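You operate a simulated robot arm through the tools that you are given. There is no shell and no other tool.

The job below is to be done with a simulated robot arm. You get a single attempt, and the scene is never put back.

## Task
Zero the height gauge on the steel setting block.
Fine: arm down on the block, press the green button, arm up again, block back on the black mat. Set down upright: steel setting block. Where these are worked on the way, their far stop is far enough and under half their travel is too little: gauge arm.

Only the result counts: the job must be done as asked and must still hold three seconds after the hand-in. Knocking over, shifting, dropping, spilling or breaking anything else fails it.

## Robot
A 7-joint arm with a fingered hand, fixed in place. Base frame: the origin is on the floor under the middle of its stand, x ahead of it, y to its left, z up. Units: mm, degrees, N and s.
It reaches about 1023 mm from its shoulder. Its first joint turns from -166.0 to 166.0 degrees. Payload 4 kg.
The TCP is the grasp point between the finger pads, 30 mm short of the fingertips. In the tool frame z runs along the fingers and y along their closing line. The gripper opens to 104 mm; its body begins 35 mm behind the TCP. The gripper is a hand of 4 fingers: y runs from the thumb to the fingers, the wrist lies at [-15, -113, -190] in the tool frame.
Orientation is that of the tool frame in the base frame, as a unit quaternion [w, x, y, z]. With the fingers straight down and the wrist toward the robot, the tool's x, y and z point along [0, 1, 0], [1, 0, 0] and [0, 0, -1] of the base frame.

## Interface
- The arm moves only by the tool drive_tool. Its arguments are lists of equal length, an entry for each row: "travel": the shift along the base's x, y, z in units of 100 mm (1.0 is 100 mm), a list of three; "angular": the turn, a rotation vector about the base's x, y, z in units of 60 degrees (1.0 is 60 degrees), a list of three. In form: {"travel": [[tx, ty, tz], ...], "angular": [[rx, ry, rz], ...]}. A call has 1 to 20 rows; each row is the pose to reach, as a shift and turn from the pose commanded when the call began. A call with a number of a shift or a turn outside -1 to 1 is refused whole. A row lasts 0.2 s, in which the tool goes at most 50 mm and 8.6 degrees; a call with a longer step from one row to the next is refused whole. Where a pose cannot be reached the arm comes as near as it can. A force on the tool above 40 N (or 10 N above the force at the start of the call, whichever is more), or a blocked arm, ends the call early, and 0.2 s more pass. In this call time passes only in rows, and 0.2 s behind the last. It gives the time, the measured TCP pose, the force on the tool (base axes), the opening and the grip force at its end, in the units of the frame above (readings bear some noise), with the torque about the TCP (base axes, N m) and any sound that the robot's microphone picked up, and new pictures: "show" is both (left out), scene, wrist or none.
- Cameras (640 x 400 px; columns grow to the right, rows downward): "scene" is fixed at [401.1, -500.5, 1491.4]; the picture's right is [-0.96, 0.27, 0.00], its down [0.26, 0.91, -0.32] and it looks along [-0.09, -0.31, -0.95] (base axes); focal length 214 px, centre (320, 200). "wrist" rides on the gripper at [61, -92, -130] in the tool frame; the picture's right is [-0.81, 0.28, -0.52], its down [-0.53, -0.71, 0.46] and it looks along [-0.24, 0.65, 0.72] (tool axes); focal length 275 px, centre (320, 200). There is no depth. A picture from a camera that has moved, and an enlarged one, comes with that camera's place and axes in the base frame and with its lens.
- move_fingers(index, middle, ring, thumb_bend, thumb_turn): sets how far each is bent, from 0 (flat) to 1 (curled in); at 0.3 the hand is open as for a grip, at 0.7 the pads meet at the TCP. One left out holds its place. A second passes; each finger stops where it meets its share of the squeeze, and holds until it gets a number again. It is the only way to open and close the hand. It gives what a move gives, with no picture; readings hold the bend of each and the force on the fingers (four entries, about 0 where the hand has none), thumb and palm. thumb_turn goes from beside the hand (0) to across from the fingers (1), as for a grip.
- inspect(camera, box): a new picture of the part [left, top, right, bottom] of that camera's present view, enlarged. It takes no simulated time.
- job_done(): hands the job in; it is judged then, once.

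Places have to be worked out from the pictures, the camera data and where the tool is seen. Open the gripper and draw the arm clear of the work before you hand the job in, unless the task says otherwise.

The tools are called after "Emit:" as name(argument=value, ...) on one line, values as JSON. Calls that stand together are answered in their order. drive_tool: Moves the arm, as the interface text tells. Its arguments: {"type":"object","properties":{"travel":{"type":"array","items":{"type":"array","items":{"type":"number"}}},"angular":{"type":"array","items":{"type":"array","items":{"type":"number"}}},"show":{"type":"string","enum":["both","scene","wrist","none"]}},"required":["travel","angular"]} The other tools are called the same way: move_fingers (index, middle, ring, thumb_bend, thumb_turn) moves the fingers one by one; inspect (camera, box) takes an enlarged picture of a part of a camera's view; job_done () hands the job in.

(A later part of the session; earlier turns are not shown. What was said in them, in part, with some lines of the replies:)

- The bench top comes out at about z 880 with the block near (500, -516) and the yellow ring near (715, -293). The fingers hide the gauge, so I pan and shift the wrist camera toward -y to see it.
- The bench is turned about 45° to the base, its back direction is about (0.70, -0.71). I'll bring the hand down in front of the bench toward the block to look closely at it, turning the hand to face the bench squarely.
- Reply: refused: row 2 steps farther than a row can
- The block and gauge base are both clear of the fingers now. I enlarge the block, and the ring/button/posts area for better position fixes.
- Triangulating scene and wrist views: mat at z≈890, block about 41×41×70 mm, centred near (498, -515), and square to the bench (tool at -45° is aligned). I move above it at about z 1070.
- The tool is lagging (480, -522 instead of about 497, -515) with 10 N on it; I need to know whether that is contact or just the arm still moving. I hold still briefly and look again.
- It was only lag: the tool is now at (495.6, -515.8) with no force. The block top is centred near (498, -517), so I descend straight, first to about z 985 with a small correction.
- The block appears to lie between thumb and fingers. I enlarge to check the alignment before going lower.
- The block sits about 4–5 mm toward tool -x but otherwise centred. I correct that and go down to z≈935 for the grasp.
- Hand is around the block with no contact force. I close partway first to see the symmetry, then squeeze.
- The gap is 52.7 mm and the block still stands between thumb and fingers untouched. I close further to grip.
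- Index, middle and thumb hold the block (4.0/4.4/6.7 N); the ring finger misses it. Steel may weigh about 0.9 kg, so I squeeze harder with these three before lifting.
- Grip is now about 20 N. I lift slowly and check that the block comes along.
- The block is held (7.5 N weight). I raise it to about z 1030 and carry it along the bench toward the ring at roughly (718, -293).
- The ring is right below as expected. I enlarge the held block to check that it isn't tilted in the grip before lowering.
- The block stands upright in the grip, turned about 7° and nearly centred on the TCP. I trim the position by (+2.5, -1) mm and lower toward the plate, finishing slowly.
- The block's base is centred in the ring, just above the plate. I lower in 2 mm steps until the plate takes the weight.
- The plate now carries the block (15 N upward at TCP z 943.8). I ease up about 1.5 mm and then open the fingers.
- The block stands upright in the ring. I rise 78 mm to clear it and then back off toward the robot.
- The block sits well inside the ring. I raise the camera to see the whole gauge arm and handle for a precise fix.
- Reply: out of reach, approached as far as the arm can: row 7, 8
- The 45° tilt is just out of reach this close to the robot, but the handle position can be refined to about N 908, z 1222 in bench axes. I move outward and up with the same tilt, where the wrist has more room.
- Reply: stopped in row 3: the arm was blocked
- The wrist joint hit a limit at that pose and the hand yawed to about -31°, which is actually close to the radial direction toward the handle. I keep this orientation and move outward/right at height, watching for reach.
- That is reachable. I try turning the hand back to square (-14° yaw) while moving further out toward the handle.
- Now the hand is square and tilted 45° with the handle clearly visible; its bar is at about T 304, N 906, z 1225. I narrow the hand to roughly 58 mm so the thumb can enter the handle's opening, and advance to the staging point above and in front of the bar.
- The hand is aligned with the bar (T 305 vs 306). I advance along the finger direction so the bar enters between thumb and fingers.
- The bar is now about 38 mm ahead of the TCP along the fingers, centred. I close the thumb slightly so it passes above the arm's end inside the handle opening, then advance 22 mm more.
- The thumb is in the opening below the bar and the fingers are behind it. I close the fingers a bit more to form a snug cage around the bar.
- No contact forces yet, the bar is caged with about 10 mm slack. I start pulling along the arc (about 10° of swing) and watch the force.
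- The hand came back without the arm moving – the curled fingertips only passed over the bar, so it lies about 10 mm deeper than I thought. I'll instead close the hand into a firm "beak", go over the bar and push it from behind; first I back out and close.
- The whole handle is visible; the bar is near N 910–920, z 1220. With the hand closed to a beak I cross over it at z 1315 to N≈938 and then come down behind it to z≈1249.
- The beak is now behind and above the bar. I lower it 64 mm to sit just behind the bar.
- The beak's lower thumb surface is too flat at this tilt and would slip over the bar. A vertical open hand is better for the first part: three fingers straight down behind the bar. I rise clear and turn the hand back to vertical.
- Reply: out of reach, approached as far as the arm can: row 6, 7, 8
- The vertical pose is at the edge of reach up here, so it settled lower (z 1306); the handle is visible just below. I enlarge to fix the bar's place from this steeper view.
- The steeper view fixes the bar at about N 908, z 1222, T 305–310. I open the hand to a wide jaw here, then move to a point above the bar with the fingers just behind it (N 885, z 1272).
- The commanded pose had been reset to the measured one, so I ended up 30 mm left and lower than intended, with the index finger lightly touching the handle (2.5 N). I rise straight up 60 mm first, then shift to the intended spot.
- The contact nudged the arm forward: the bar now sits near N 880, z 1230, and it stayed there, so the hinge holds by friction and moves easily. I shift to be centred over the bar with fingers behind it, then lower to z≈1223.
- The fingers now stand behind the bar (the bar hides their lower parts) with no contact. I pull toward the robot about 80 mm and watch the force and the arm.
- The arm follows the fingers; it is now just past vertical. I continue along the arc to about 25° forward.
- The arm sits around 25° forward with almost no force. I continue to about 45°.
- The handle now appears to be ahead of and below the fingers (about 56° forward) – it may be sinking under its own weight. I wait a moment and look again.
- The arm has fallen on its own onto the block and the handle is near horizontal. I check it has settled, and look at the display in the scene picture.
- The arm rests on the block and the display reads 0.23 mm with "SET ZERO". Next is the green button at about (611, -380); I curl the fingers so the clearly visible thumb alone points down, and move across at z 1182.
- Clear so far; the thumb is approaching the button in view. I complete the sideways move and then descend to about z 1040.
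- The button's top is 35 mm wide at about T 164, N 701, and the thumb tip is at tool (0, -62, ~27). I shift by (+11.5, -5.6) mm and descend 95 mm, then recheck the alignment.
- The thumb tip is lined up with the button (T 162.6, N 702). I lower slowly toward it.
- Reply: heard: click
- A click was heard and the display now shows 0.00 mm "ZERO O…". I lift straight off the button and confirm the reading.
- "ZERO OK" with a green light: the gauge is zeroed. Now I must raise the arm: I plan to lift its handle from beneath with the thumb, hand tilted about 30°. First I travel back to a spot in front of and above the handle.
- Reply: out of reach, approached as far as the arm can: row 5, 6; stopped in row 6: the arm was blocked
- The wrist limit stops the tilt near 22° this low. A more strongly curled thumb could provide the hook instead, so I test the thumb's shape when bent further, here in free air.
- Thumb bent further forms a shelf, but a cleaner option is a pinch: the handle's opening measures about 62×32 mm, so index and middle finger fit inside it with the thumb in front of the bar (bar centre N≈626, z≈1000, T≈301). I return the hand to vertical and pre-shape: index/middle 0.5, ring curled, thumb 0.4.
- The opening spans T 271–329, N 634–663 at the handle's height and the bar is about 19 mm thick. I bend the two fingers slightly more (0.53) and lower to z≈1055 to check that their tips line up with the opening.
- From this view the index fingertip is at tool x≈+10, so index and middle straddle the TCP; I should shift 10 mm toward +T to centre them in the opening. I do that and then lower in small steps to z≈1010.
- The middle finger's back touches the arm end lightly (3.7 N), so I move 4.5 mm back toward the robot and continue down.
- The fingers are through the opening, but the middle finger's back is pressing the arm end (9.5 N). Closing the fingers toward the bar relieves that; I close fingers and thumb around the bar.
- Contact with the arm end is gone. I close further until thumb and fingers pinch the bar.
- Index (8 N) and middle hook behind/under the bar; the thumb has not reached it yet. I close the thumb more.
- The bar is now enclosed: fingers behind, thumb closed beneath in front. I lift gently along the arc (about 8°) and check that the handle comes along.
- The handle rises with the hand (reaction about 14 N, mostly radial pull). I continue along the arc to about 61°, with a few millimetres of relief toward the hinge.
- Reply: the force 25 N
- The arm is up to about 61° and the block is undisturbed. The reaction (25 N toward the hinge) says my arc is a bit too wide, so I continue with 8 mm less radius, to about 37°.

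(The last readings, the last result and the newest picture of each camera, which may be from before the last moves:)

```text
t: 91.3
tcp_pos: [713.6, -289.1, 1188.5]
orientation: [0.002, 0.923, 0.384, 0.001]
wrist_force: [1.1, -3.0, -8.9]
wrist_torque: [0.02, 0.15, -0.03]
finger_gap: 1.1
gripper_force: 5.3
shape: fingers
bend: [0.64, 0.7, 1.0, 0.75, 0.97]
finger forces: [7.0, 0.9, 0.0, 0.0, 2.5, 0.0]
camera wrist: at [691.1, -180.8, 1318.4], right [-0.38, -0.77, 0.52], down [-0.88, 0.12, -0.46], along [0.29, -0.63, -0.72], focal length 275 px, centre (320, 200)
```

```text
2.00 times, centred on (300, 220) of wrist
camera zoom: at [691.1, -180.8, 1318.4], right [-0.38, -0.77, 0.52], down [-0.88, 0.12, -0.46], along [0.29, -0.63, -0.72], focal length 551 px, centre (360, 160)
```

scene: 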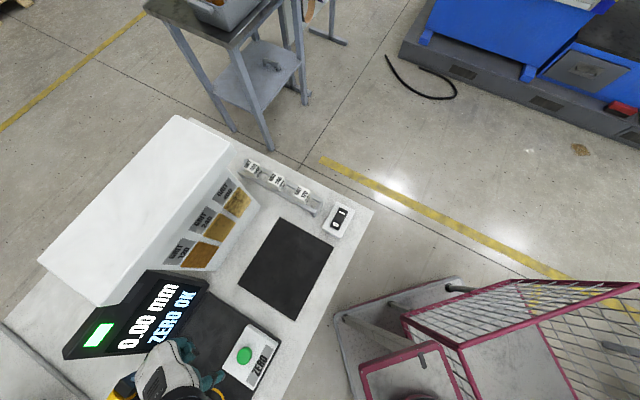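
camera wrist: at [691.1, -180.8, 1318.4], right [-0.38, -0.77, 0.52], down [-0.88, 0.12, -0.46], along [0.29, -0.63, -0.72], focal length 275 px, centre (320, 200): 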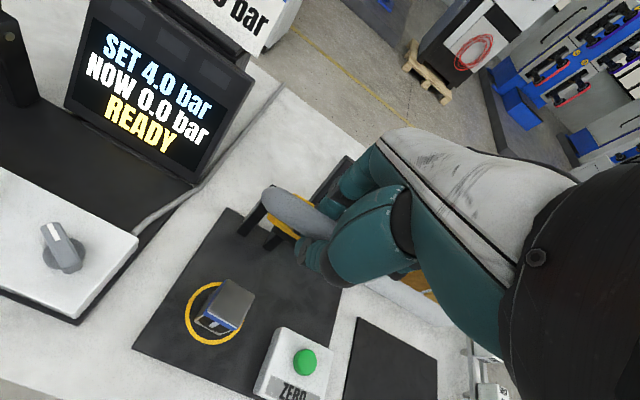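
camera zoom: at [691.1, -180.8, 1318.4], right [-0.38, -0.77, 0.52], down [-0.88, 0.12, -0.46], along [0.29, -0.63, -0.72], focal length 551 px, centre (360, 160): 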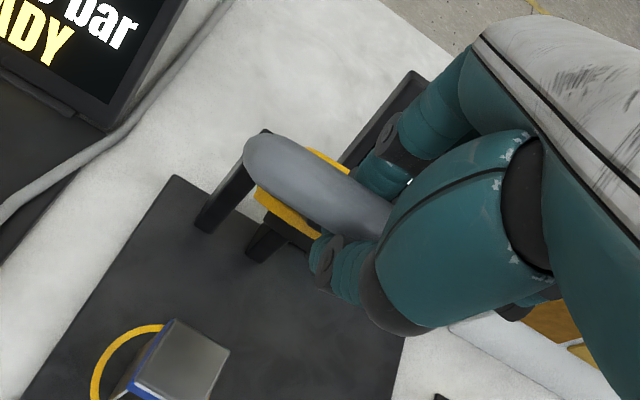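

Force has dropped to 9 N and the arm is at about 36°. I continue the arc to about 13° from vertical.

Emit:
drive_tool(travel=[[0.042, -0.042, 0.025], [0.084, -0.084, 0.06], [0.129, -0.129, 0.1], [0.173, -0.173, 0.135], [0.219, -0.219, 0.17], [0.264, -0.264, 0.195], [0.31, -0.31, 0.225], [0.358, -0.358, 0.25], [0.407, -0.407, 0.275], [0.455, -0.455, 0.295], [0.505, -0.505, 0.315], [0.554, -0.554, 0.33], [0.554, -0.554, 0.33]], angular=[[0, 0, 0], [0, 0, 0], [0, 0, 0], [0, 0, 0], [0, 0, 0], [0, 0, 0], [0, 0, 0], [0, 0, 0], [0, 0, 0], [0, 0, 0], [0, 0, 0], [0, 0, 0], [0, 0, 0]], show="wrist")

Emit:
inspect(camera="wrist", box=[200, 120, 400, 320])

```text
t: 94.1
tcp_pos: [767.0, -343.2, 1222.2]
orientation: [0.002, 0.924, 0.383, 0.002]
wrist_force: [0.5, 0.9, -2.2]
wrist_torque: [0.02, 0.01, 0.03]
finger_gap: 0.0
gripper_force: 3.2
shape: fingers
bend: [0.67, 0.7, 1.0, 0.75, 0.97]
finger forces: [3.4, 0.0, 0.0, 0.0, 3.3, 0.0]
camera wrist: at [745.6, -236.0, 1351.8], right [-0.38, -0.77, 0.52], down [-0.88, 0.12, -0.46], along [0.29, -0.63, -0.72], focal length 275 px, centre (320, 200)
```

wrist: 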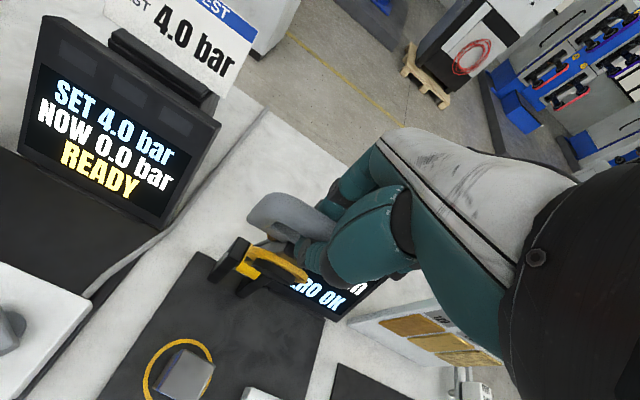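

```text
2.00 times, centred on (300, 220) of wrist
camera zoom: at [745.6, -236.0, 1351.8], right [-0.38, -0.77, 0.52], down [-0.88, 0.12, -0.46], along [0.29, -0.63, -0.72], focal length 551 px, centre (360, 160)
```

zoom: 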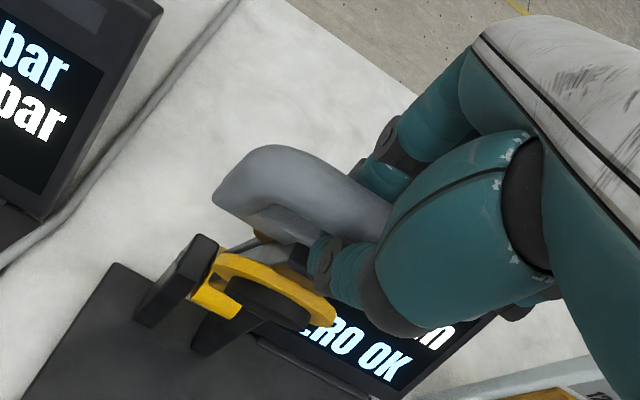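

The arm is about 13° from vertical with hardly any force. I carry it on past vertical to about -11°.

Emit:
drive_tool(travel=[[0.05, -0.05, 0.013], [0.101, -0.101, 0.027], [0.152, -0.152, 0.036], [0.203, -0.203, 0.045], [0.254, -0.254, 0.05], [0.305, -0.305, 0.053], [0.356, -0.356, 0.053], [0.408, -0.408, 0.05], [0.46, -0.46, 0.045], [0.51, -0.51, 0.037], [0.56, -0.56, 0.027], [0.612, -0.612, 0.015], [0.612, -0.612, 0.015]], angular=[[0, 0, 0], [0, 0, 0], [0, 0, 0], [0, 0, 0], [0, 0, 0], [0, 0, 0], [0, 0, 0], [0, 0, 0], [0, 0, 0], [0, 0, 0], [0, 0, 0], [0, 0, 0], [0, 0, 0]], show="wrist")

Emit:
inspect(camera="wrist", box=[200, 120, 400, 320])

```text
t: 96.9
tcp_pos: [827.9, -403.7, 1223.8]
orientation: [0.002, 0.923, 0.384, 0.001]
wrist_force: [-0.8, 0.2, 0.2]
wrist_torque: [0.03, 0.03, 0.01]
finger_gap: 0.0
gripper_force: 0.8
shape: fingers
bend: [0.67, 0.7, 1.0, 0.75, 0.97]
finger forces: [0.3, 0.1, 0.0, 0.0, 0.7, 0.1]
camera wrist: at [806.5, -296.3, 1353.7], right [-0.38, -0.77, 0.52], down [-0.88, 0.12, -0.46], along [0.29, -0.63, -0.72], focal length 275 px, centre (320, 200)
```

wrist: 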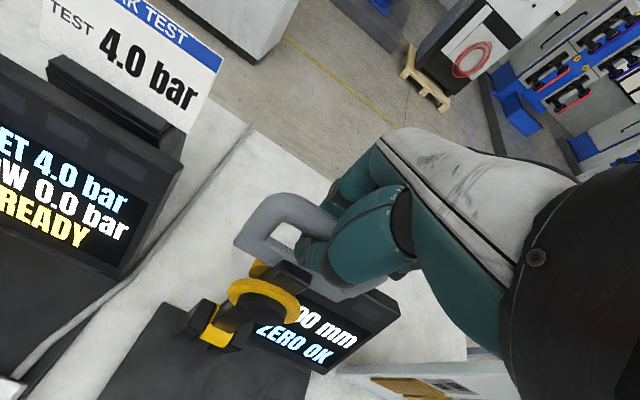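

```text
2.00 times, centred on (300, 220) of wrist
camera zoom: at [806.5, -296.3, 1353.7], right [-0.38, -0.77, 0.52], down [-0.88, 0.12, -0.46], along [0.29, -0.63, -0.72], focal length 551 px, centre (360, 160)
```

zoom: 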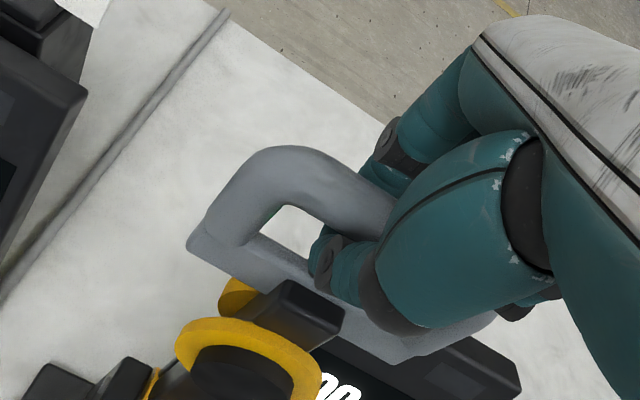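

The arm is past vertical at roughly -11°. I push gently on toward its rear stop, a further 20–24 mm, watching the force.

Emit:
drive_tool(travel=[[0.035, -0.035, -0.01], [0.07, -0.07, -0.02], [0.105, -0.105, -0.033], [0.14, -0.14, -0.047], [0.165, -0.165, -0.058], [0.165, -0.165, -0.058]], angular=[[0, 0, 0], [0, 0, 0], [0, 0, 0], [0, 0, 0], [0, 0, 0], [0, 0, 0]], show="wrist")

Emit:
inspect(camera="wrist", box=[200, 120, 400, 320])

```text
t: 98.3
tcp_pos: [845.3, -419.6, 1217.6]
orientation: [0.002, 0.923, 0.384, 0.001]
wrist_force: [1.4, -0.1, 3.0]
wrist_torque: [-0.09, 0.1, 0.07]
finger_gap: 0.0
gripper_force: 2.8
shape: fingers
bend: [0.67, 0.7, 1.0, 0.75, 0.97]
finger forces: [0.0, 0.0, 3.9, 0.0, 0.9, 0.0]
camera wrist: at [823.1, -313.0, 1347.2], right [-0.38, -0.77, 0.52], down [-0.88, 0.12, -0.46], along [0.29, -0.63, -0.72], focal length 275 px, centre (320, 200)
```

wrist: 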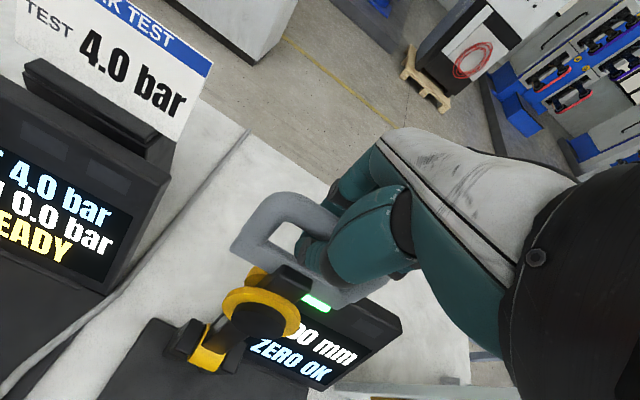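

```text
2.00 times, centred on (300, 220) of wrist
camera zoom: at [823.1, -313.0, 1347.2], right [-0.38, -0.77, 0.52], down [-0.88, 0.12, -0.46], along [0.29, -0.63, -0.72], focal length 551 px, centre (360, 160)
```

zoom: 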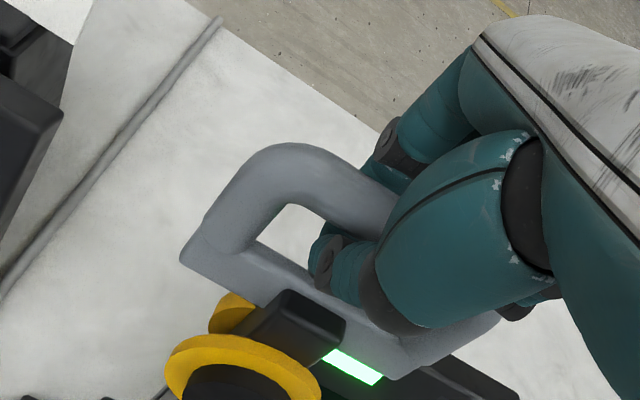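

Bar is back near its starting place; the curled ring finger touches the handle lightly from above. I push a last 8 mm in small steps to find the stop, without going lower.

Emit:
drive_tool(travel=[[0.015, -0.015, 0.02], [0.03, -0.03, 0.02], [0.045, -0.045, 0.02], [0.06, -0.06, 0.015], [0.06, -0.06, 0.015]], angular=[[0, 0, 0], [0, 0, 0], [0, 0, 0], [0, 0, 0], [0, 0, 0]], show="wrist")

Emit:
inspect(camera="wrist", box=[200, 120, 400, 320])

```text
t: 99.5
tcp_pos: [850.8, -426.7, 1219.6]
orientation: [0.002, 0.924, 0.383, 0.001]
wrist_force: [-0.4, 0.7, -2.6]
wrist_torque: [-0.03, 0.01, 0.02]
finger_gap: 0.0
gripper_force: 0.4
shape: fingers
bend: [0.68, 0.7, 1.0, 0.74, 0.97]
finger forces: [0.4, 0.1, 0.1, 0.0, 1.0, 0.0]
camera wrist: at [829.1, -319.5, 1348.7], right [-0.38, -0.77, 0.52], down [-0.88, 0.12, -0.46], along [0.29, -0.63, -0.72], focal length 275 px, centre (320, 200)
```

wrist: 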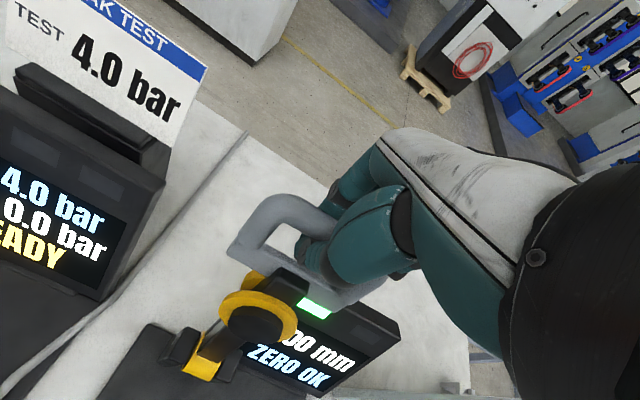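

```text
2.00 times, centred on (300, 220) of wrist
camera zoom: at [829.1, -319.5, 1348.7], right [-0.38, -0.77, 0.52], down [-0.88, 0.12, -0.46], along [0.29, -0.63, -0.72], focal length 551 px, centre (360, 160)
```

zoom: 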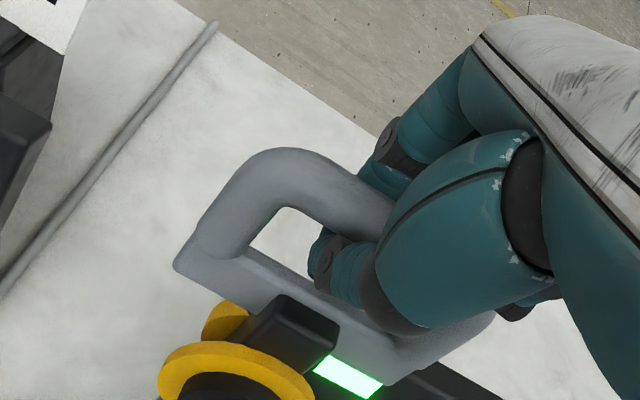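

Still no resistance, so the rear stop is a little further. I push another 9 mm.

Emit:
drive_tool(travel=[[0.016, -0.016, -0.005], [0.032, -0.032, -0.01], [0.048, -0.048, -0.016], [0.064, -0.064, -0.022], [0.064, -0.064, -0.022]], angular=[[0, 0, 0], [0, 0, 0], [0, 0, 0], [0, 0, 0], [0, 0, 0]], show="none")

Emit:
inspect(camera="wrist", box=[200, 120, 400, 320])

```text
t: 100.7
tcp_pos: [857.1, -431.5, 1218.4]
orientation: [0.002, 0.924, 0.383, 0.002]
wrist_force: [-7.5, 6.6, 3.5]
wrist_torque: [0.02, 0.0, 0.07]
finger_gap: 0.0
gripper_force: 5.5
shape: fingers
bend: [0.69, 0.7, 1.0, 0.73, 0.97]
finger forces: [0.0, 0.0, 0.0, 0.1, 9.7, 0.1]
```

```text
2.00 times, centred on (300, 220) of wrist
camera zoom: at [835.3, -324.8, 1347.4], right [-0.38, -0.77, 0.52], down [-0.88, 0.12, -0.46], along [0.29, -0.63, -0.72], focal length 551 px, centre (360, 160)
```

zoom: 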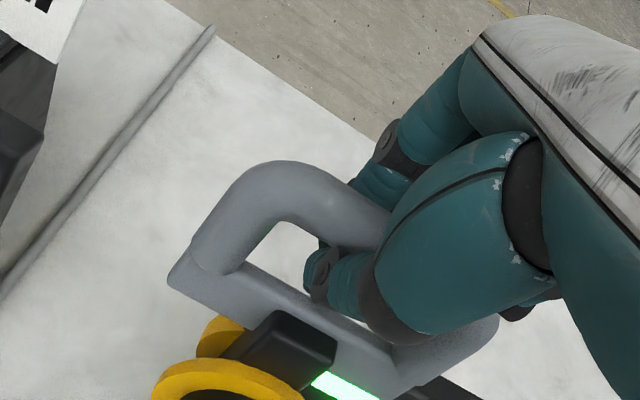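

The stop is felt (10 N on the thumb): the arm is fully up again. I open the hand carefully around the bar and then lift straight off.

Emit:
move_fingers(index=0.5, middle=0.5, thumb_bend=0.45)

Emit:
inspect(camera="wrist", box=[200, 120, 400, 320])

```text
t: 101.7
tcp_pos: [858.3, -432.8, 1216.7]
orientation: [0.002, 0.924, 0.384, 0.001]
wrist_force: [0.7, -0.4, 0.3]
wrist_torque: [-0.02, -0.02, -0.03]
finger_gap: 58.0
gripper_force: 0.1
shape: fingers
bend: [0.5, 0.5, 1.0, 0.45, 0.97]
finger forces: [0.1, 0.0, 0.0, 0.1, 0.0, 0.0]
```

```text
2.00 times, centred on (300, 220) of wrist
camera zoom: at [836.0, -325.5, 1346.7], right [-0.38, -0.77, 0.52], down [-0.88, 0.12, -0.46], along [0.29, -0.63, -0.72], focal length 551 px, centre (360, 160)
```

zoom: 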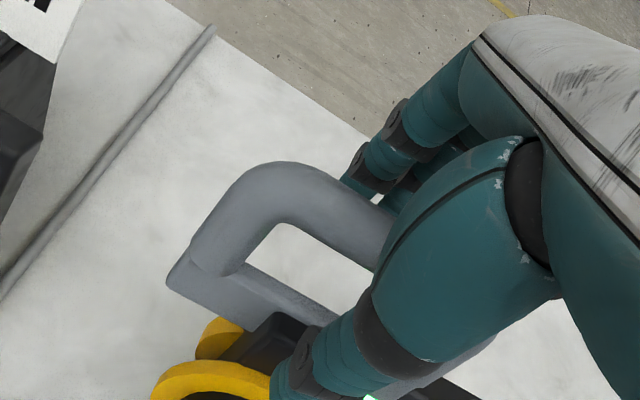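

The bar is free in the open hand. I lift in small steps, since the vertical pose nears its reach limit here.

Emit:
drive_tool(travel=[[0, 0, 0.1], [0, 0, 0.2], [0, 0, 0.3], [0, 0, 0.4], [0, 0, 0.4]], angular=[[0, 0, 0], [0, 0, 0], [0, 0, 0], [0, 0, 0], [0, 0, 0]], show="wrist")

Emit:
inspect(camera="wrist", box=[200, 120, 400, 320])

```text
t: 102.9
tcp_pos: [857.2, -432.2, 1258.1]
orientation: [0.002, 0.923, 0.384, 0.001]
wrist_force: [-0.4, 0.4, -1.0]
wrist_torque: [0.0, 0.0, 0.01]
finger_gap: 58.1
gripper_force: 0.1
shape: fingers
bend: [0.5, 0.5, 1.0, 0.45, 0.97]
finger forces: [0.0, 0.0, 0.0, 0.1, 0.0, 0.1]
camera wrist: at [835.1, -324.9, 1387.4], right [-0.38, -0.77, 0.52], down [-0.88, 0.12, -0.46], along [0.29, -0.63, -0.72], focal length 275 px, centre (320, 200)
```

wrist: 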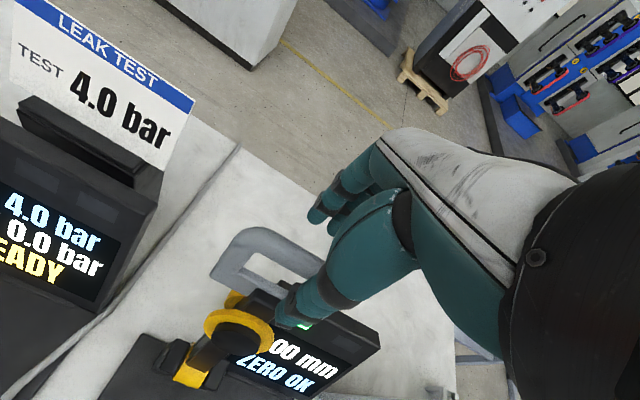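

```text
2.00 times, centred on (300, 220) of wrist
camera zoom: at [835.1, -324.9, 1387.4], right [-0.38, -0.77, 0.52], down [-0.88, 0.12, -0.46], along [0.29, -0.63, -0.72], focal length 551 px, centre (360, 160)
```

zoom: 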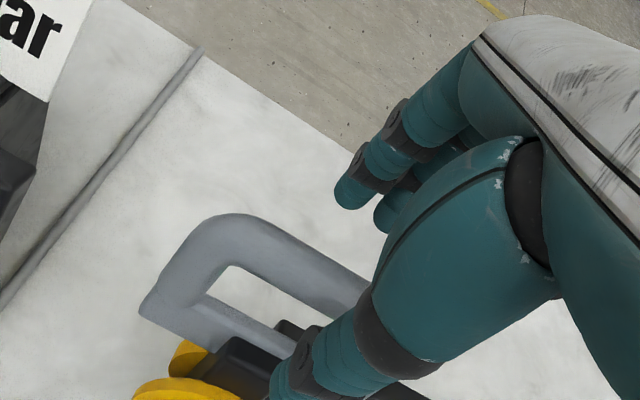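

No contact. Another 22 mm up puts the fingertips clear above the bar.

Emit:
drive_tool(travel=[[0, 0, 0.08], [0, 0, 0.16], [0, 0, 0.22], [0, 0, 0.22]], angular=[[0, 0, 0], [0, 0, 0], [0, 0, 0], [0, 0, 0]], show="wrist")

```text
t: 103.9
tcp_pos: [858.1, -432.7, 1278.7]
orientation: [0.003, 0.923, 0.384, 0.001]
wrist_force: [0.5, 0.2, -0.3]
wrist_torque: [-0.02, -0.01, 0.03]
finger_gap: 58.0
gripper_force: 0.1
shape: fingers
bend: [0.5, 0.5, 1.0, 0.45, 0.97]
finger forces: [0.1, 0.0, 0.0, 0.0, 0.0, 0.0]
camera wrist: at [835.5, -324.7, 1408.9], right [-0.38, -0.77, 0.52], down [-0.88, 0.12, -0.46], along [0.29, -0.63, -0.72], focal length 275 px, centre (320, 200)
```

wrist: 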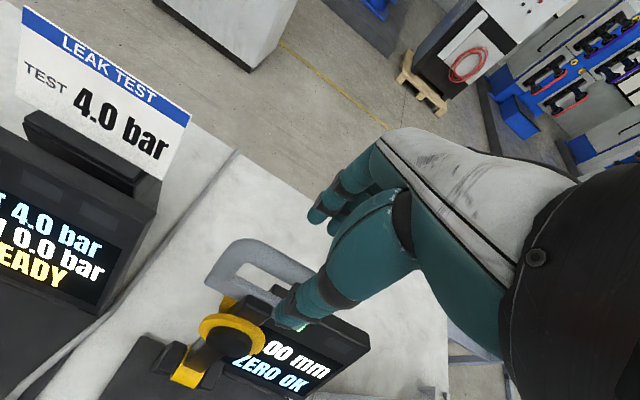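

Clear above the bar. I draw the hand straight back over it and then open all fingers for regrasping the block.

Emit:
drive_tool(travel=[[-0.15, 0.15, 0.05], [-0.35, 0.35, 0.1], [-0.6, 0.6, 0.1], [-0.85, 0.85, 0.1], [-0.98, 0.97, 0.1], [-0.98, 0.97, 0.1]], angular=[[0, 0, 0], [0, 0, 0], [0, 0, 0], [0, 0, 0], [0, 0, 0], [0, 0, 0]], show="none")

Emit:
move_fingers(index=0.3, middle=0.3, ring=0.3, thumb_bend=0.3)

Emit:
drive_tool(travel=[[-0.15, 0.15, -0.1], [-0.3, 0.3, -0.3], [-0.43, 0.42, -0.5], [-0.43, 0.42, -0.75], [-0.43, 0.42, -1.0], [-0.43, 0.42, -1.0]], angular=[[0, 0, 0], [0, 0, 0], [0, 0, 0], [0, 0, 0], [0, 0, 0], [0, 0, 0]], show="both")

```text
t: 105.3
tcp_pos: [761.7, -336.4, 1288.8]
orientation: [0.003, 0.923, 0.384, 0.0]
wrist_force: [-0.6, 1.2, 0.7]
wrist_torque: [-0.02, 0.02, -0.01]
finger_gap: 58.2
gripper_force: 0.0
shape: fingers
bend: [0.5, 0.5, 1.0, 0.45, 0.97]
finger forces: [0.1, 0.1, 0.0, 0.0, 0.1, 0.0]
```

```text
t: 106.3
tcp_pos: [760.0, -337.2, 1287.9]
orientation: [0.002, 0.924, 0.383, 0.001]
wrist_force: [-0.2, -0.3, -0.4]
wrist_torque: [0.03, -0.02, -0.02]
finger_gap: 102.5
gripper_force: 0.0
shape: fingers
bend: [0.3, 0.3, 0.3, 0.3, 0.97]
finger forces: [0.0, 0.0, 0.0, 0.0, 0.1, 0.0]
```

```text
t: 107.7
tcp_pos: [716.7, -293.8, 1188.4]
orientation: [0.003, 0.924, 0.383, 0.001]
wrist_force: [-0.4, 0.1, -0.2]
wrist_torque: [0.01, 0.0, -0.03]
finger_gap: 102.9
gripper_force: 0.0
shape: fingers
bend: [0.3, 0.3, 0.3, 0.3, 0.97]
finger forces: [0.0, 0.1, 0.0, 0.0, 0.0, 0.1]
camera wrist: at [695.4, -186.7, 1317.8], right [-0.38, -0.77, 0.52], down [-0.88, 0.12, -0.46], along [0.29, -0.63, -0.72], focal length 275 px, centre (320, 200)
```

scene: 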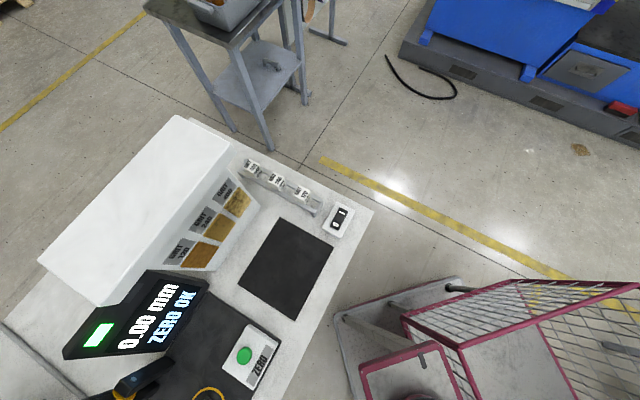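
wrist: 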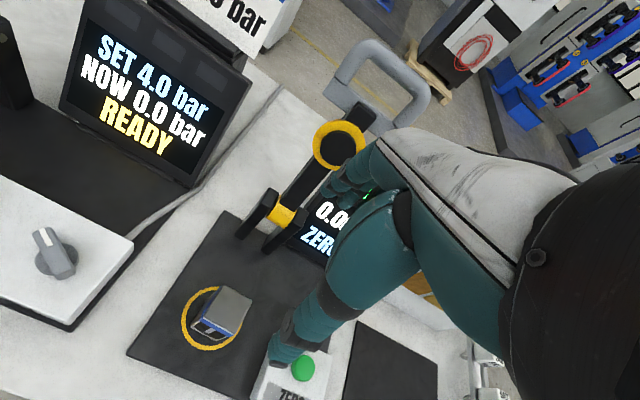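

The arm stands up at its rear stop, "ZERO OK" remains lit and the block is in the ring. I measure the block's place and turn for the regrasp.

Emit:
inspect(camera="wrist", box=[160, 260, 300, 370])

```text
3.64 times, centred on (230, 315) of wrist
camera zoom: at [695.4, -186.7, 1317.8], right [-0.38, -0.77, 0.52], down [-0.88, 0.12, -0.46], along [0.29, -0.63, -0.72], focal length 1001 px, centre (647, -218)
```

zoom: 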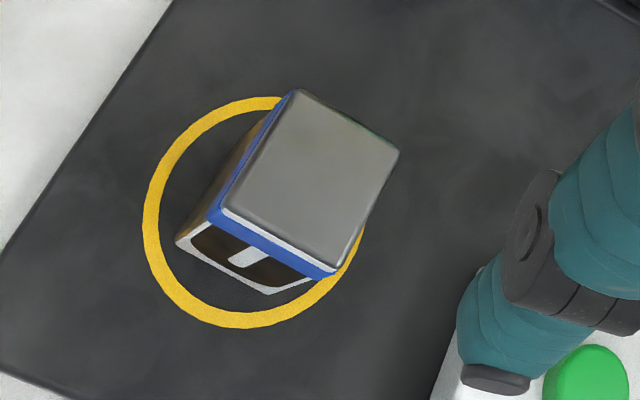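

The block is centred at about T 301.6, N 712 and square within ~2°. I trim by 3 mm and descend over it.

Emit:
drive_tool(travel=[[0, 0.03, -0.25], [0, 0.03, -0.5], [0, 0.03, -0.75], [0, 0.03, -1.0], [0, 0.03, -1.0]], angular=[[0, 0, 0], [0, 0, 0], [0, 0, 0], [0, 0, 0], [0, 0, 0]], show="none")

Emit:
drive_tool(travel=[[0, 0, -0.2], [0, 0, -0.4], [0, 0, -0.6], [0, 0, -0.8], [0, 0, -0.95], [0, 0, -0.95]], angular=[[0, 0, 0], [0, 0, 0], [0, 0, 0], [0, 0, 0], [0, 0, 0], [0, 0, 0]], show="wrist")

Emit:
inspect(camera="wrist", box=[210, 160, 370, 340])

```text
t: 108.9
tcp_pos: [717.0, -291.4, 1089.6]
orientation: [0.002, 0.924, 0.383, 0.0]
wrist_force: [-0.2, -0.2, 0.0]
wrist_torque: [-0.02, 0.02, -0.01]
finger_gap: 102.6
gripper_force: 0.1
shape: fingers
bend: [0.3, 0.3, 0.3, 0.3, 0.97]
finger forces: [0.0, 0.0, 0.1, 0.0, 0.1, 0.0]
```

```text
t: 110.3
tcp_pos: [717.2, -291.4, 994.8]
orientation: [0.002, 0.923, 0.384, 0.001]
wrist_force: [0.3, 0.7, 0.8]
wrist_torque: [0.01, -0.03, -0.01]
finger_gap: 103.0
gripper_force: 0.1
shape: fingers
bend: [0.3, 0.3, 0.3, 0.3, 0.97]
finger forces: [0.0, 0.1, 0.0, 0.0, 0.1, 0.0]
camera wrist: at [694.8, -183.1, 1123.8], right [-0.38, -0.77, 0.52], down [-0.88, 0.12, -0.46], along [0.29, -0.63, -0.72], focal length 275 px, centre (320, 200)
```

wrist: 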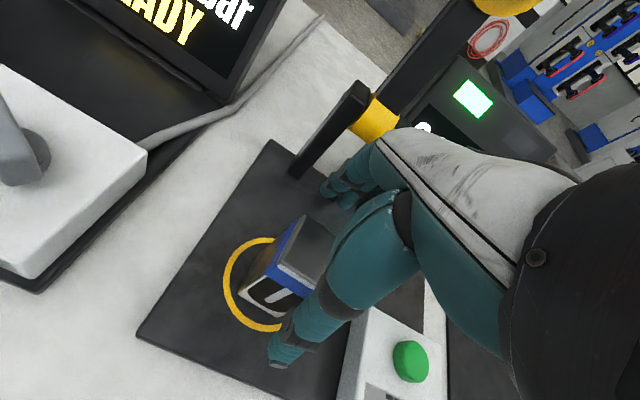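

```text
2.22 times, centred on (290, 250) of wrist
camera zoom: at [694.8, -183.1, 1123.8], right [-0.38, -0.77, 0.52], down [-0.88, 0.12, -0.46], along [0.29, -0.63, -0.72], focal length 612 px, centre (387, 89)
```

zoom: 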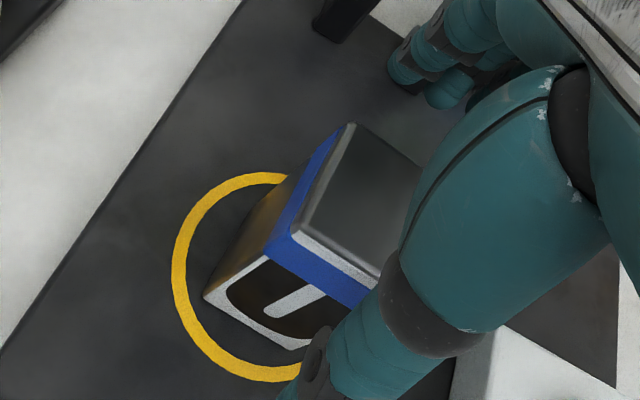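

The block is between thumb and fingers with no contact. I descend the last 50 mm to z≈945.

Emit:
drive_tool(travel=[[0, 0, -0.1], [0, 0, -0.2], [0, 0, -0.3], [0, 0, -0.4], [0, 0, -0.5], [0, 0, -0.5]], angular=[[0, 0, 0], [0, 0, 0], [0, 0, 0], [0, 0, 0], [0, 0, 0], [0, 0, 0]], show="wrist")

Emit:
move_fingers(index=0.5, middle=0.5, ring=0.5, thumb_bend=0.5)

Emit:
inspect(camera="wrist", box=[210, 160, 370, 340])

```text
t: 111.7
tcp_pos: [716.4, -290.7, 944.3]
orientation: [0.003, 0.924, 0.383, 0.0]
wrist_force: [0.7, 0.5, -0.4]
wrist_torque: [-0.01, 0.07, 0.01]
finger_gap: 102.7
gripper_force: 0.0
shape: fingers
bend: [0.3, 0.3, 0.3, 0.3, 0.97]
finger forces: [0.0, 0.0, 0.1, 0.0, 0.0, 0.0]
camera wrist: at [694.6, -182.6, 1073.9], right [-0.38, -0.77, 0.52], down [-0.88, 0.12, -0.46], along [0.29, -0.63, -0.72], focal length 275 px, centre (320, 200)
```

wrist: 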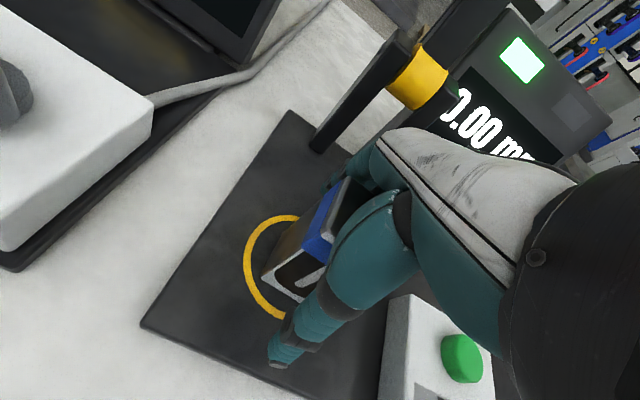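

```text
t: 112.7
tcp_pos: [715.8, -289.7, 944.1]
orientation: [0.002, 0.924, 0.382, 0.002]
wrist_force: [0.2, 0.1, -0.7]
wrist_torque: [0.0, 0.02, 0.0]
finger_gap: 53.0
gripper_force: 0.0
shape: fingers
bend: [0.5, 0.5, 0.5, 0.5, 0.97]
finger forces: [0.0, 0.0, 0.0, 0.0, 0.0, 0.0]
```

```text
2.22 times, centred on (290, 250) of wrist
camera zoom: at [694.7, -182.5, 1074.1], right [-0.38, -0.77, 0.52], down [-0.88, 0.12, -0.46], along [0.29, -0.63, -0.72], focal length 612 px, centre (387, 89)
```

zoom: 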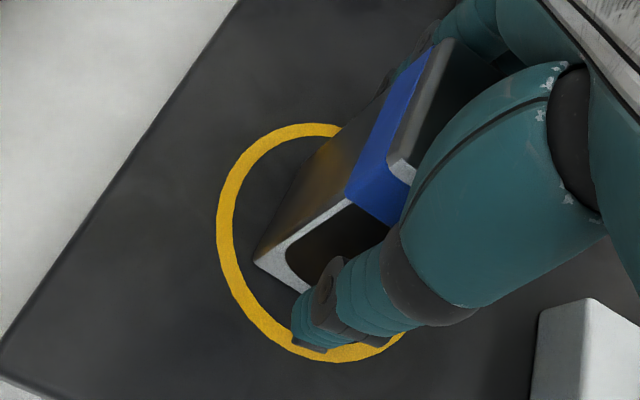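

Pre-closed without touching. Now I grip the block: first light contact, then firmly.

Emit:
move_fingers(index=0.62, middle=0.62, ring=0.6, thumb_bend=0.62)

Emit:
move_fingers(index=0.75, middle=0.75, thumb_bend=0.75)

```text
t: 113.7
tcp_pos: [715.9, -290.0, 944.4]
orientation: [0.001, 0.924, 0.384, 0.001]
wrist_force: [2.0, -1.8, 0.8]
wrist_torque: [-0.11, -0.06, -0.02]
finger_gap: 38.2
gripper_force: 7.3
shape: fingers
bend: [0.56, 0.58, 0.6, 0.56, 0.97]
finger forces: [4.5, 4.0, 0.3, 0.0, 6.0, 0.0]
```

```text
t: 114.7
tcp_pos: [716.3, -290.4, 943.9]
orientation: [0.002, 0.924, 0.383, 0.001]
wrist_force: [1.7, -1.6, 0.0]
wrist_torque: [-0.21, -0.06, 0.01]
finger_gap: 36.9
gripper_force: 20.6
shape: fingers
bend: [0.58, 0.61, 0.6, 0.57, 0.96]
finger forces: [10.9, 10.2, 0.0, 0.0, 19.7, 0.0]
```

The grip is about 20 N as before. I lift the block slowly to about z 1030 and look.

Emit:
drive_tool(travel=[[0, 0, 0.05], [0, 0, 0.12], [0, 0, 0.25], [0, 0, 0.4], [0, 0, 0.55], [0, 0, 0.7], [0, 0, 0.85], [0, 0, 0.85]], angular=[[0, 0, 0], [0, 0, 0], [0, 0, 0], [0, 0, 0], [0, 0, 0], [0, 0, 0], [0, 0, 0], [0, 0, 0]], show="wrist")

Emit:
inspect(camera="wrist", box=[230, 160, 370, 320])

```text
t: 116.5
tcp_pos: [717.2, -289.9, 1028.8]
orientation: [0.002, 0.924, 0.383, 0.001]
wrist_force: [0.2, -0.4, -6.4]
wrist_torque: [-0.04, -0.03, 0.03]
finger_gap: 36.9
gripper_force: 19.4
shape: fingers
bend: [0.58, 0.61, 0.6, 0.57, 0.95]
finger forces: [10.4, 8.7, 0.0, 0.1, 19.1, 0.0]
camera wrist: at [695.3, -182.6, 1158.2], right [-0.38, -0.77, 0.52], down [-0.88, 0.12, -0.46], along [0.29, -0.63, -0.72], focal length 275 px, centre (320, 200)
```

wrist: 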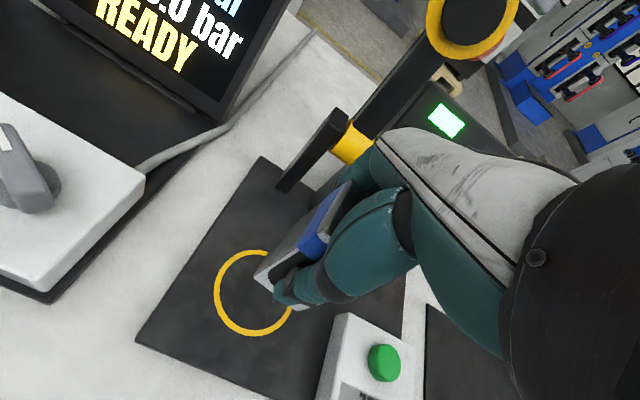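

```text
2.50 times, centred on (300, 240) of wrist
camera zoom: at [695.3, -182.6, 1158.2], right [-0.38, -0.77, 0.52], down [-0.88, 0.12, -0.46], along [0.29, -0.63, -0.72], focal length 688 px, centre (370, 100)
```

zoom: 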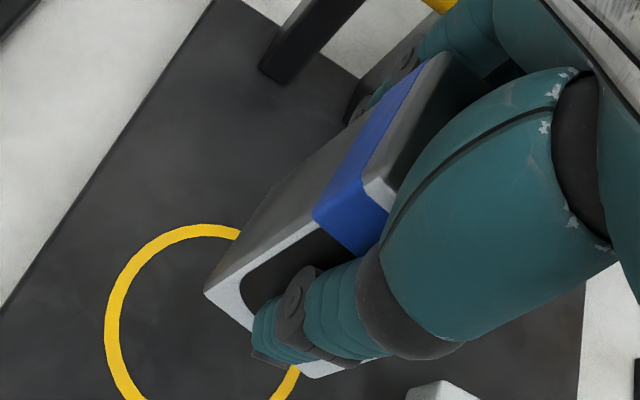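

Block is held securely. I carry it back along the same path at z 1028 toward the black mat.

Emit:
drive_tool(travel=[[-0.15, -0.15, 0], [-0.3, -0.31, 0], [-0.5, -0.52, 0], [-0.7, -0.72, 0], [-0.9, -0.93, 0], [-0.98, -1.0, 0], [-0.98, -1.0, 0]], angular=[[0, 0, 0], [0, 0, 0], [0, 0, 0], [0, 0, 0], [0, 0, 0], [0, 0, 0], [0, 0, 0]], show="none")

Emit:
drive_tool(travel=[[-0.15, -0.15, 0], [-0.3, -0.31, 0], [-0.5, -0.52, 0], [-0.7, -0.72, 0], [-0.9, -0.93, 0], [-0.98, -1.0, 0], [-0.98, -1.0, 0]], angular=[[0, 0, 0], [0, 0, 0], [0, 0, 0], [0, 0, 0], [0, 0, 0], [0, 0, 0], [0, 0, 0]], show="wrist")

```text
t: 118.1
tcp_pos: [618.2, -389.6, 1028.6]
orientation: [0.003, 0.923, 0.384, 0.001]
wrist_force: [0.5, 0.1, -6.5]
wrist_torque: [-0.06, -0.01, 0.0]
finger_gap: 37.0
gripper_force: 18.5
shape: fingers
bend: [0.58, 0.62, 0.6, 0.57, 0.95]
finger forces: [10.3, 8.7, 0.0, 0.0, 18.8, 0.1]
```

```text
t: 119.7
tcp_pos: [518.9, -491.3, 1028.6]
orientation: [0.002, 0.924, 0.383, 0.001]
wrist_force: [0.6, -0.3, -7.8]
wrist_torque: [-0.01, 0.0, 0.0]
finger_gap: 36.9
gripper_force: 18.8
shape: fingers
bend: [0.58, 0.62, 0.6, 0.57, 0.95]
finger forces: [10.3, 8.6, 0.1, 0.0, 18.8, 0.1]
camera wrist: at [496.9, -382.9, 1158.0], right [-0.38, -0.77, 0.52], down [-0.88, 0.12, -0.46], along [0.29, -0.63, -0.72], focal length 275 px, centre (320, 200)
```

wrist: 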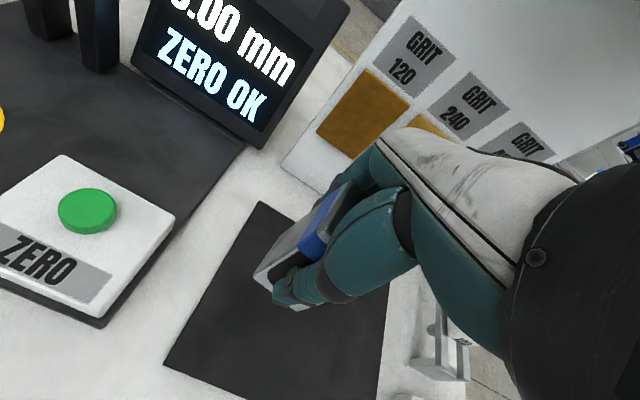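

Nearly there. I move the last 35 mm to the original spot over the mat and lower to just above it.

Emit:
drive_tool(travel=[[-0.12, -0.14, 0], [-0.23, -0.27, 0], [-0.23, -0.27, -0.2], [-0.23, -0.27, -0.4], [-0.23, -0.27, -0.6], [-0.23, -0.27, -0.75], [-0.23, -0.27, -0.83], [-0.23, -0.27, -0.86], [-0.23, -0.27, -0.86]], angular=[[0, 0, 0], [0, 0, 0], [0, 0, 0], [0, 0, 0], [0, 0, 0], [0, 0, 0], [0, 0, 0], [0, 0, 0], [0, 0, 0]], show="wrist")

Emit:
inspect(camera="wrist", box=[180, 140, 400, 380])

```text
t: 121.7
tcp_pos: [497.7, -519.4, 942.8]
orientation: [0.001, 0.924, 0.383, 0.001]
wrist_force: [0.2, 0.1, -7.4]
wrist_torque: [-0.03, -0.04, -0.01]
finger_gap: 37.0
gripper_force: 18.7
shape: fingers
bend: [0.58, 0.62, 0.6, 0.57, 0.95]
finger forces: [10.2, 8.6, 0.1, 0.1, 18.8, 0.0]
camera wrist: at [475.1, -411.7, 1072.2], right [-0.38, -0.77, 0.52], down [-0.88, 0.12, -0.46], along [0.29, -0.63, -0.72], focal length 275 px, centre (320, 200)
```

wrist: 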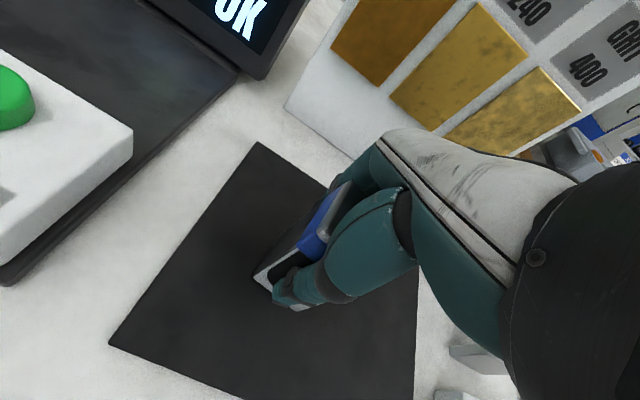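

```text
1.67 times, centred on (290, 260) of wrist
camera zoom: at [475.1, -411.7, 1072.2], right [-0.38, -0.77, 0.52], down [-0.88, 0.12, -0.46], along [0.29, -0.63, -0.72], focal length 459 px, centre (370, 100)
```

zoom: 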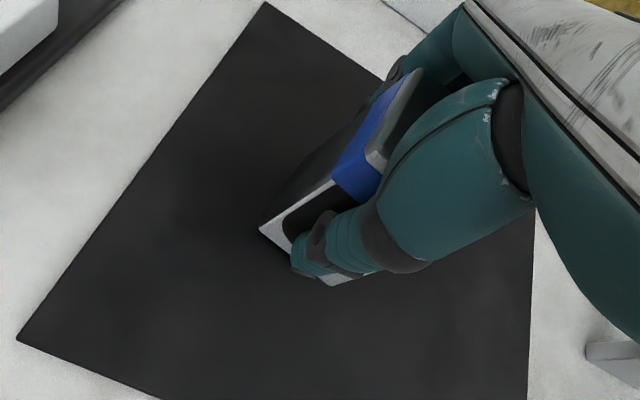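

The block hovers just above the mat, well inside its edges. I lower in 2 mm steps until the mat takes the weight.

Emit:
drive_tool(travel=[[0, 0, -0.02], [0, 0, -0.04], [0, 0, -0.055], [0, 0, -0.055]], angular=[[0, 0, 0], [0, 0, 0], [0, 0, 0], [0, 0, 0]], show="none")

```text
t: 122.7
tcp_pos: [497.5, -517.9, 937.3]
orientation: [0.003, 0.923, 0.384, 0.001]
wrist_force: [-0.2, 0.6, -5.4]
wrist_torque: [-0.08, -0.03, 0.01]
finger_gap: 36.6
gripper_force: 19.4
shape: fingers
bend: [0.58, 0.62, 0.6, 0.57, 0.95]
finger forces: [10.3, 9.0, 0.0, 0.1, 19.1, 0.1]
```

Weight is just beginning to transfer (-5.4 N from -7.4). One or two millimetres more.

Emit:
drive_tool(travel=[[0, 0, -0.01], [0, 0, -0.018], [0, 0, -0.018]], angular=[[0, 0, 0], [0, 0, 0], [0, 0, 0]], show="none")

```text
t: 123.5
tcp_pos: [497.5, -517.4, 936.7]
orientation: [0.003, 0.923, 0.384, 0.001]
wrist_force: [2.3, 1.7, 5.0]
wrist_torque: [-0.28, -0.08, 0.0]
finger_gap: 36.8
gripper_force: 21.6
shape: fingers
bend: [0.58, 0.61, 0.6, 0.58, 0.95]
finger forces: [10.4, 11.1, 0.0, 0.0, 21.9, 0.0]
```

The mat now carries the block (+5 N). I release in two stages: slight opening, then full.

Emit:
move_fingers(index=0.54, middle=0.55, ring=0.5, thumb_bend=0.54)

Emit:
move_fingers(index=0.3, middle=0.3, ring=0.3, thumb_bend=0.3)

Emit:
inspect(camera="wrist", box=[180, 140, 400, 380])

```text
t: 124.5
tcp_pos: [495.2, -518.5, 936.3]
orientation: [0.003, 0.924, 0.384, 0.001]
wrist_force: [-2.2, 3.0, 1.1]
wrist_torque: [-0.03, 0.0, 0.0]
finger_gap: 43.6
gripper_force: 1.8
shape: fingers
bend: [0.54, 0.55, 0.5, 0.53, 0.97]
finger forces: [0.0, 0.1, 0.1, 0.0, 2.9, 0.0]
```

```text
t: 125.5
tcp_pos: [496.8, -517.5, 935.9]
orientation: [0.003, 0.924, 0.383, 0.001]
wrist_force: [-0.2, -0.5, 0.3]
wrist_torque: [-0.02, 0.0, 0.02]
finger_gap: 102.8
gripper_force: 0.0
shape: fingers
bend: [0.3, 0.3, 0.3, 0.3, 0.97]
finger forces: [0.1, 0.0, 0.1, 0.0, 0.0, 0.1]
```

```text
1.67 times, centred on (290, 260) of wrist
camera zoom: at [474.6, -410.0, 1065.4], right [-0.38, -0.77, 0.52], down [-0.88, 0.12, -0.46], along [0.29, -0.63, -0.72], focal length 459 px, centre (370, 100)
```

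zoom: 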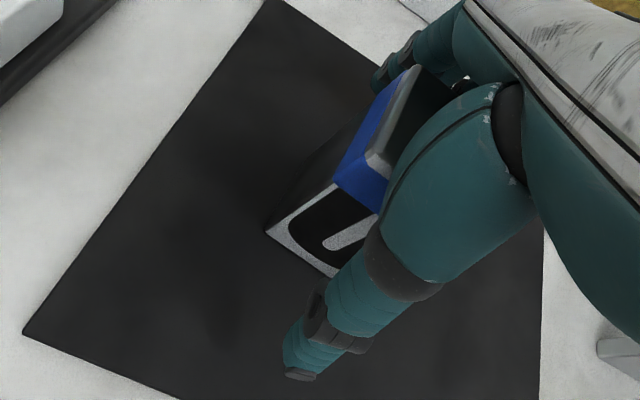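

The block stands upright on the mat, fully released. I rise straight up until clear, then back away toward the robot.

Emit:
drive_tool(travel=[[0, 0, 0.1], [0, 0, 0.25], [0, 0, 0.45], [0, 0, 0.65], [0, 0, 0.85], [0, 0, 1.0], [0, 0, 1.0]], angular=[[0, 0, 0], [0, 0, 0], [0, 0, 0], [0, 0, 0], [0, 0, 0], [0, 0, 0], [0, 0, 0]], show="none")

Emit:
drive_tool(travel=[[-0.1, 0.1, 0.15], [-0.25, 0.25, 0.35], [-0.4, 0.4, 0.55], [-0.5, 0.55, 0.75], [-0.6, 0.7, 0.95], [-0.6, 0.7, 1.0], [-0.6, 0.7, 1.0]], angular=[[0, 0, 0], [0, 0, 0], [0, 0, 0], [0, 0, 0], [0, 0, 0], [0, 0, 0], [0, 0, 0]], show="both")

```text
t: 127.1
tcp_pos: [497.0, -517.1, 1036.4]
orientation: [0.002, 0.924, 0.384, 0.0]
wrist_force: [-0.5, 0.8, 0.5]
wrist_torque: [0.0, 0.03, 0.01]
finger_gap: 102.9
gripper_force: 0.1
shape: fingers
bend: [0.3, 0.3, 0.3, 0.3, 0.97]
finger forces: [0.1, 0.0, 0.0, 0.1, 0.0, 0.0]
```

```text
t: 128.7
tcp_pos: [437.0, -447.2, 1134.7]
orientation: [0.001, 0.923, 0.384, 0.001]
wrist_force: [0.2, -0.2, -0.3]
wrist_torque: [0.0, -0.02, 0.0]
finger_gap: 102.8
gripper_force: 0.0
shape: fingers
bend: [0.3, 0.3, 0.3, 0.3, 0.97]
finger forces: [0.0, 0.0, 0.1, 0.0, 0.1, 0.0]
camera wrist: at [414.9, -339.7, 1265.3], right [-0.38, -0.77, 0.52], down [-0.88, 0.12, -0.46], along [0.29, -0.63, -0.72], focal length 275 px, centre (320, 200)
```

scene: 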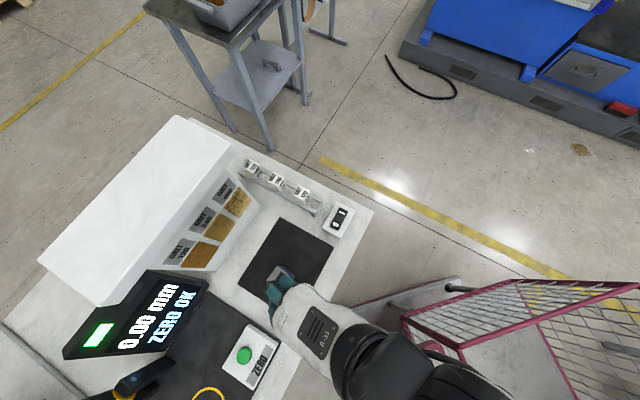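
wrist: 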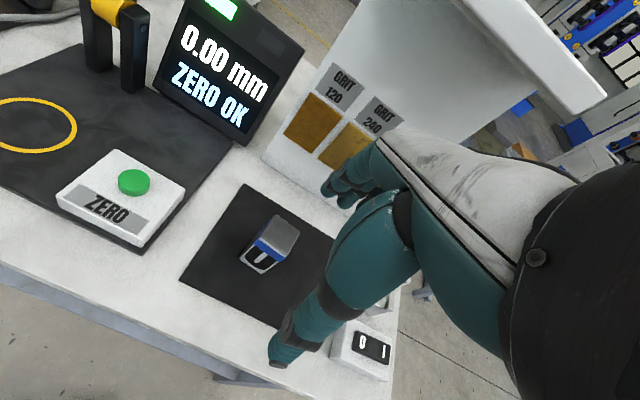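

The block stands upright on the black mat and the display shows "ZERO OK". I draw the arm further away and take a last look at the whole bench.

Emit:
drive_tool(travel=[[0.05, 0.15, 0.25], [0.1, 0.35, 0.5], [0.1, 0.55, 0.75], [0.1, 0.75, 1.0], [0.1, 0.75, 1.0]], angular=[[0, 0, 0], [0, 0, 0], [0, 0, 0], [0, 0, 0], [0, 0, 0]], show="none")

Emit:
drive_tool(travel=[[0.1, 0.2, 0.25], [0.2, 0.4, 0.5], [0.2, 0.6, 0.7], [0.2, 0.8, 0.9], [0.2, 0.8, 0.9]], angular=[[0, 0, 0], [0, 0, 0], [0, 0, 0], [0, 0, 0], [0, 0, 0]], show="both")

Emit:
inspect(camera="scene", box=[60, 200, 360, 400])

```text
t: 129.9
tcp_pos: [445.8, -371.7, 1236.6]
orientation: [0.002, 0.923, 0.384, 0.001]
wrist_force: [0.1, 0.8, -0.3]
wrist_torque: [0.04, 0.01, 0.0]
finger_gap: 103.2
gripper_force: 0.0
shape: fingers
bend: [0.3, 0.3, 0.3, 0.3, 0.97]
finger forces: [0.0, 0.1, 0.0, 0.0, 0.0, 0.0]
```

```text
t: 131.1
tcp_pos: [467.5, -292.0, 1324.5]
orientation: [0.003, 0.923, 0.384, 0.002]
wrist_force: [-0.4, -0.5, 0.1]
wrist_torque: [0.01, 0.01, -0.02]
finger_gap: 103.0
gripper_force: 0.1
shape: fingers
bend: [0.3, 0.3, 0.3, 0.3, 0.97]
finger forces: [0.0, 0.1, 0.0, 0.0, 0.0, 0.0]
camera wrist: at [446.1, -185.0, 1454.5], right [-0.38, -0.77, 0.52], down [-0.88, 0.12, -0.46], along [0.29, -0.63, -0.72], focal length 275 px, centre (320, 200)
```

scene: 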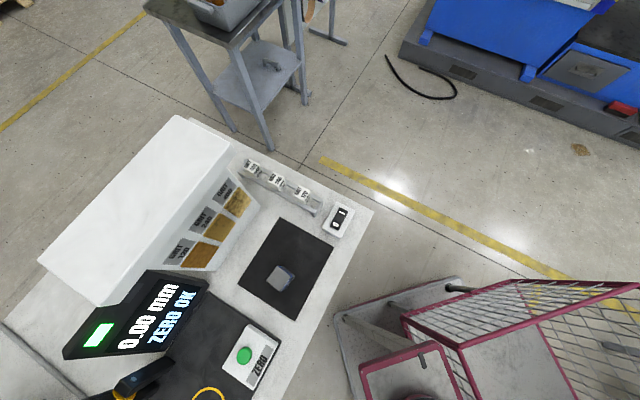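
wrist: 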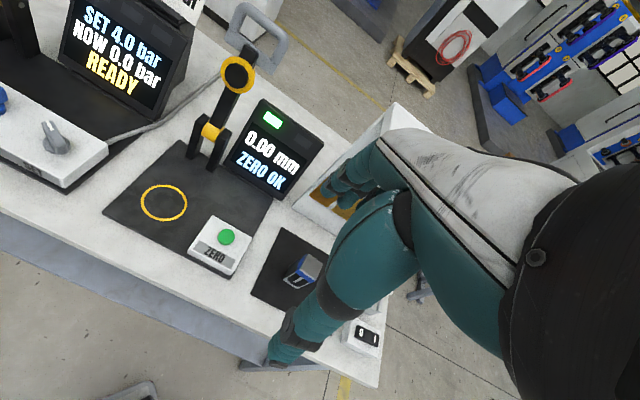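

```text
2.00 times, centred on (210, 300) of scene
camera zoom: at [401.1, -500.5, 1491.4], right [-0.96, 0.27, 0.0], down [0.26, 0.91, -0.32], along [-0.09, -0.31, -0.95], focal length 429 px, centre (540, 0)
```

zoom: 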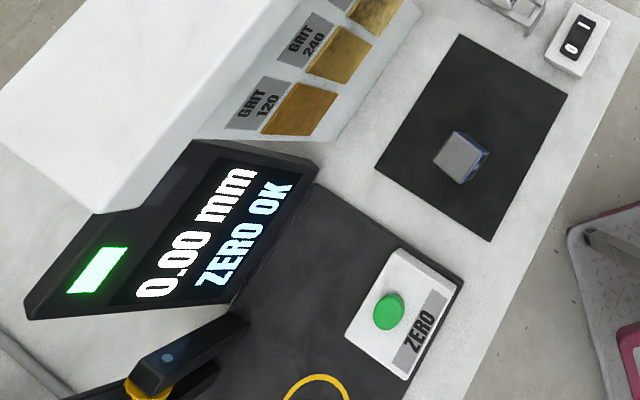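

Everything is as required: the display shows 0.00 mm "ZERO OK", the gauge arm is up at its rear stop, the block stands upright on the black mat, and the hand is open and clear. I hand the job in.

Emit:
job_done()

```text
The job is handed in.
```

The height gauge is zeroed on the setting block, and I have handed the job in. The result of the judging has not come back.

- **Zeroing:** with the arm down on the block the display read 0.23 mm. After the green button clicked it showed 0.00 mm and "ZERO OK", and it still does.
- **Gauge arm:** it is back up against its rear stop. When I pulled it down, the last part of the swing fell under its own weight onto the block. The block stayed upright in the ring.
- **Setting block:** it stands upright on the black mat, close to where it started.
- **Surroundings:** in the final pictures nothing else on the bench looks moved or knocked over. The hand is open and drawn clear of the work.
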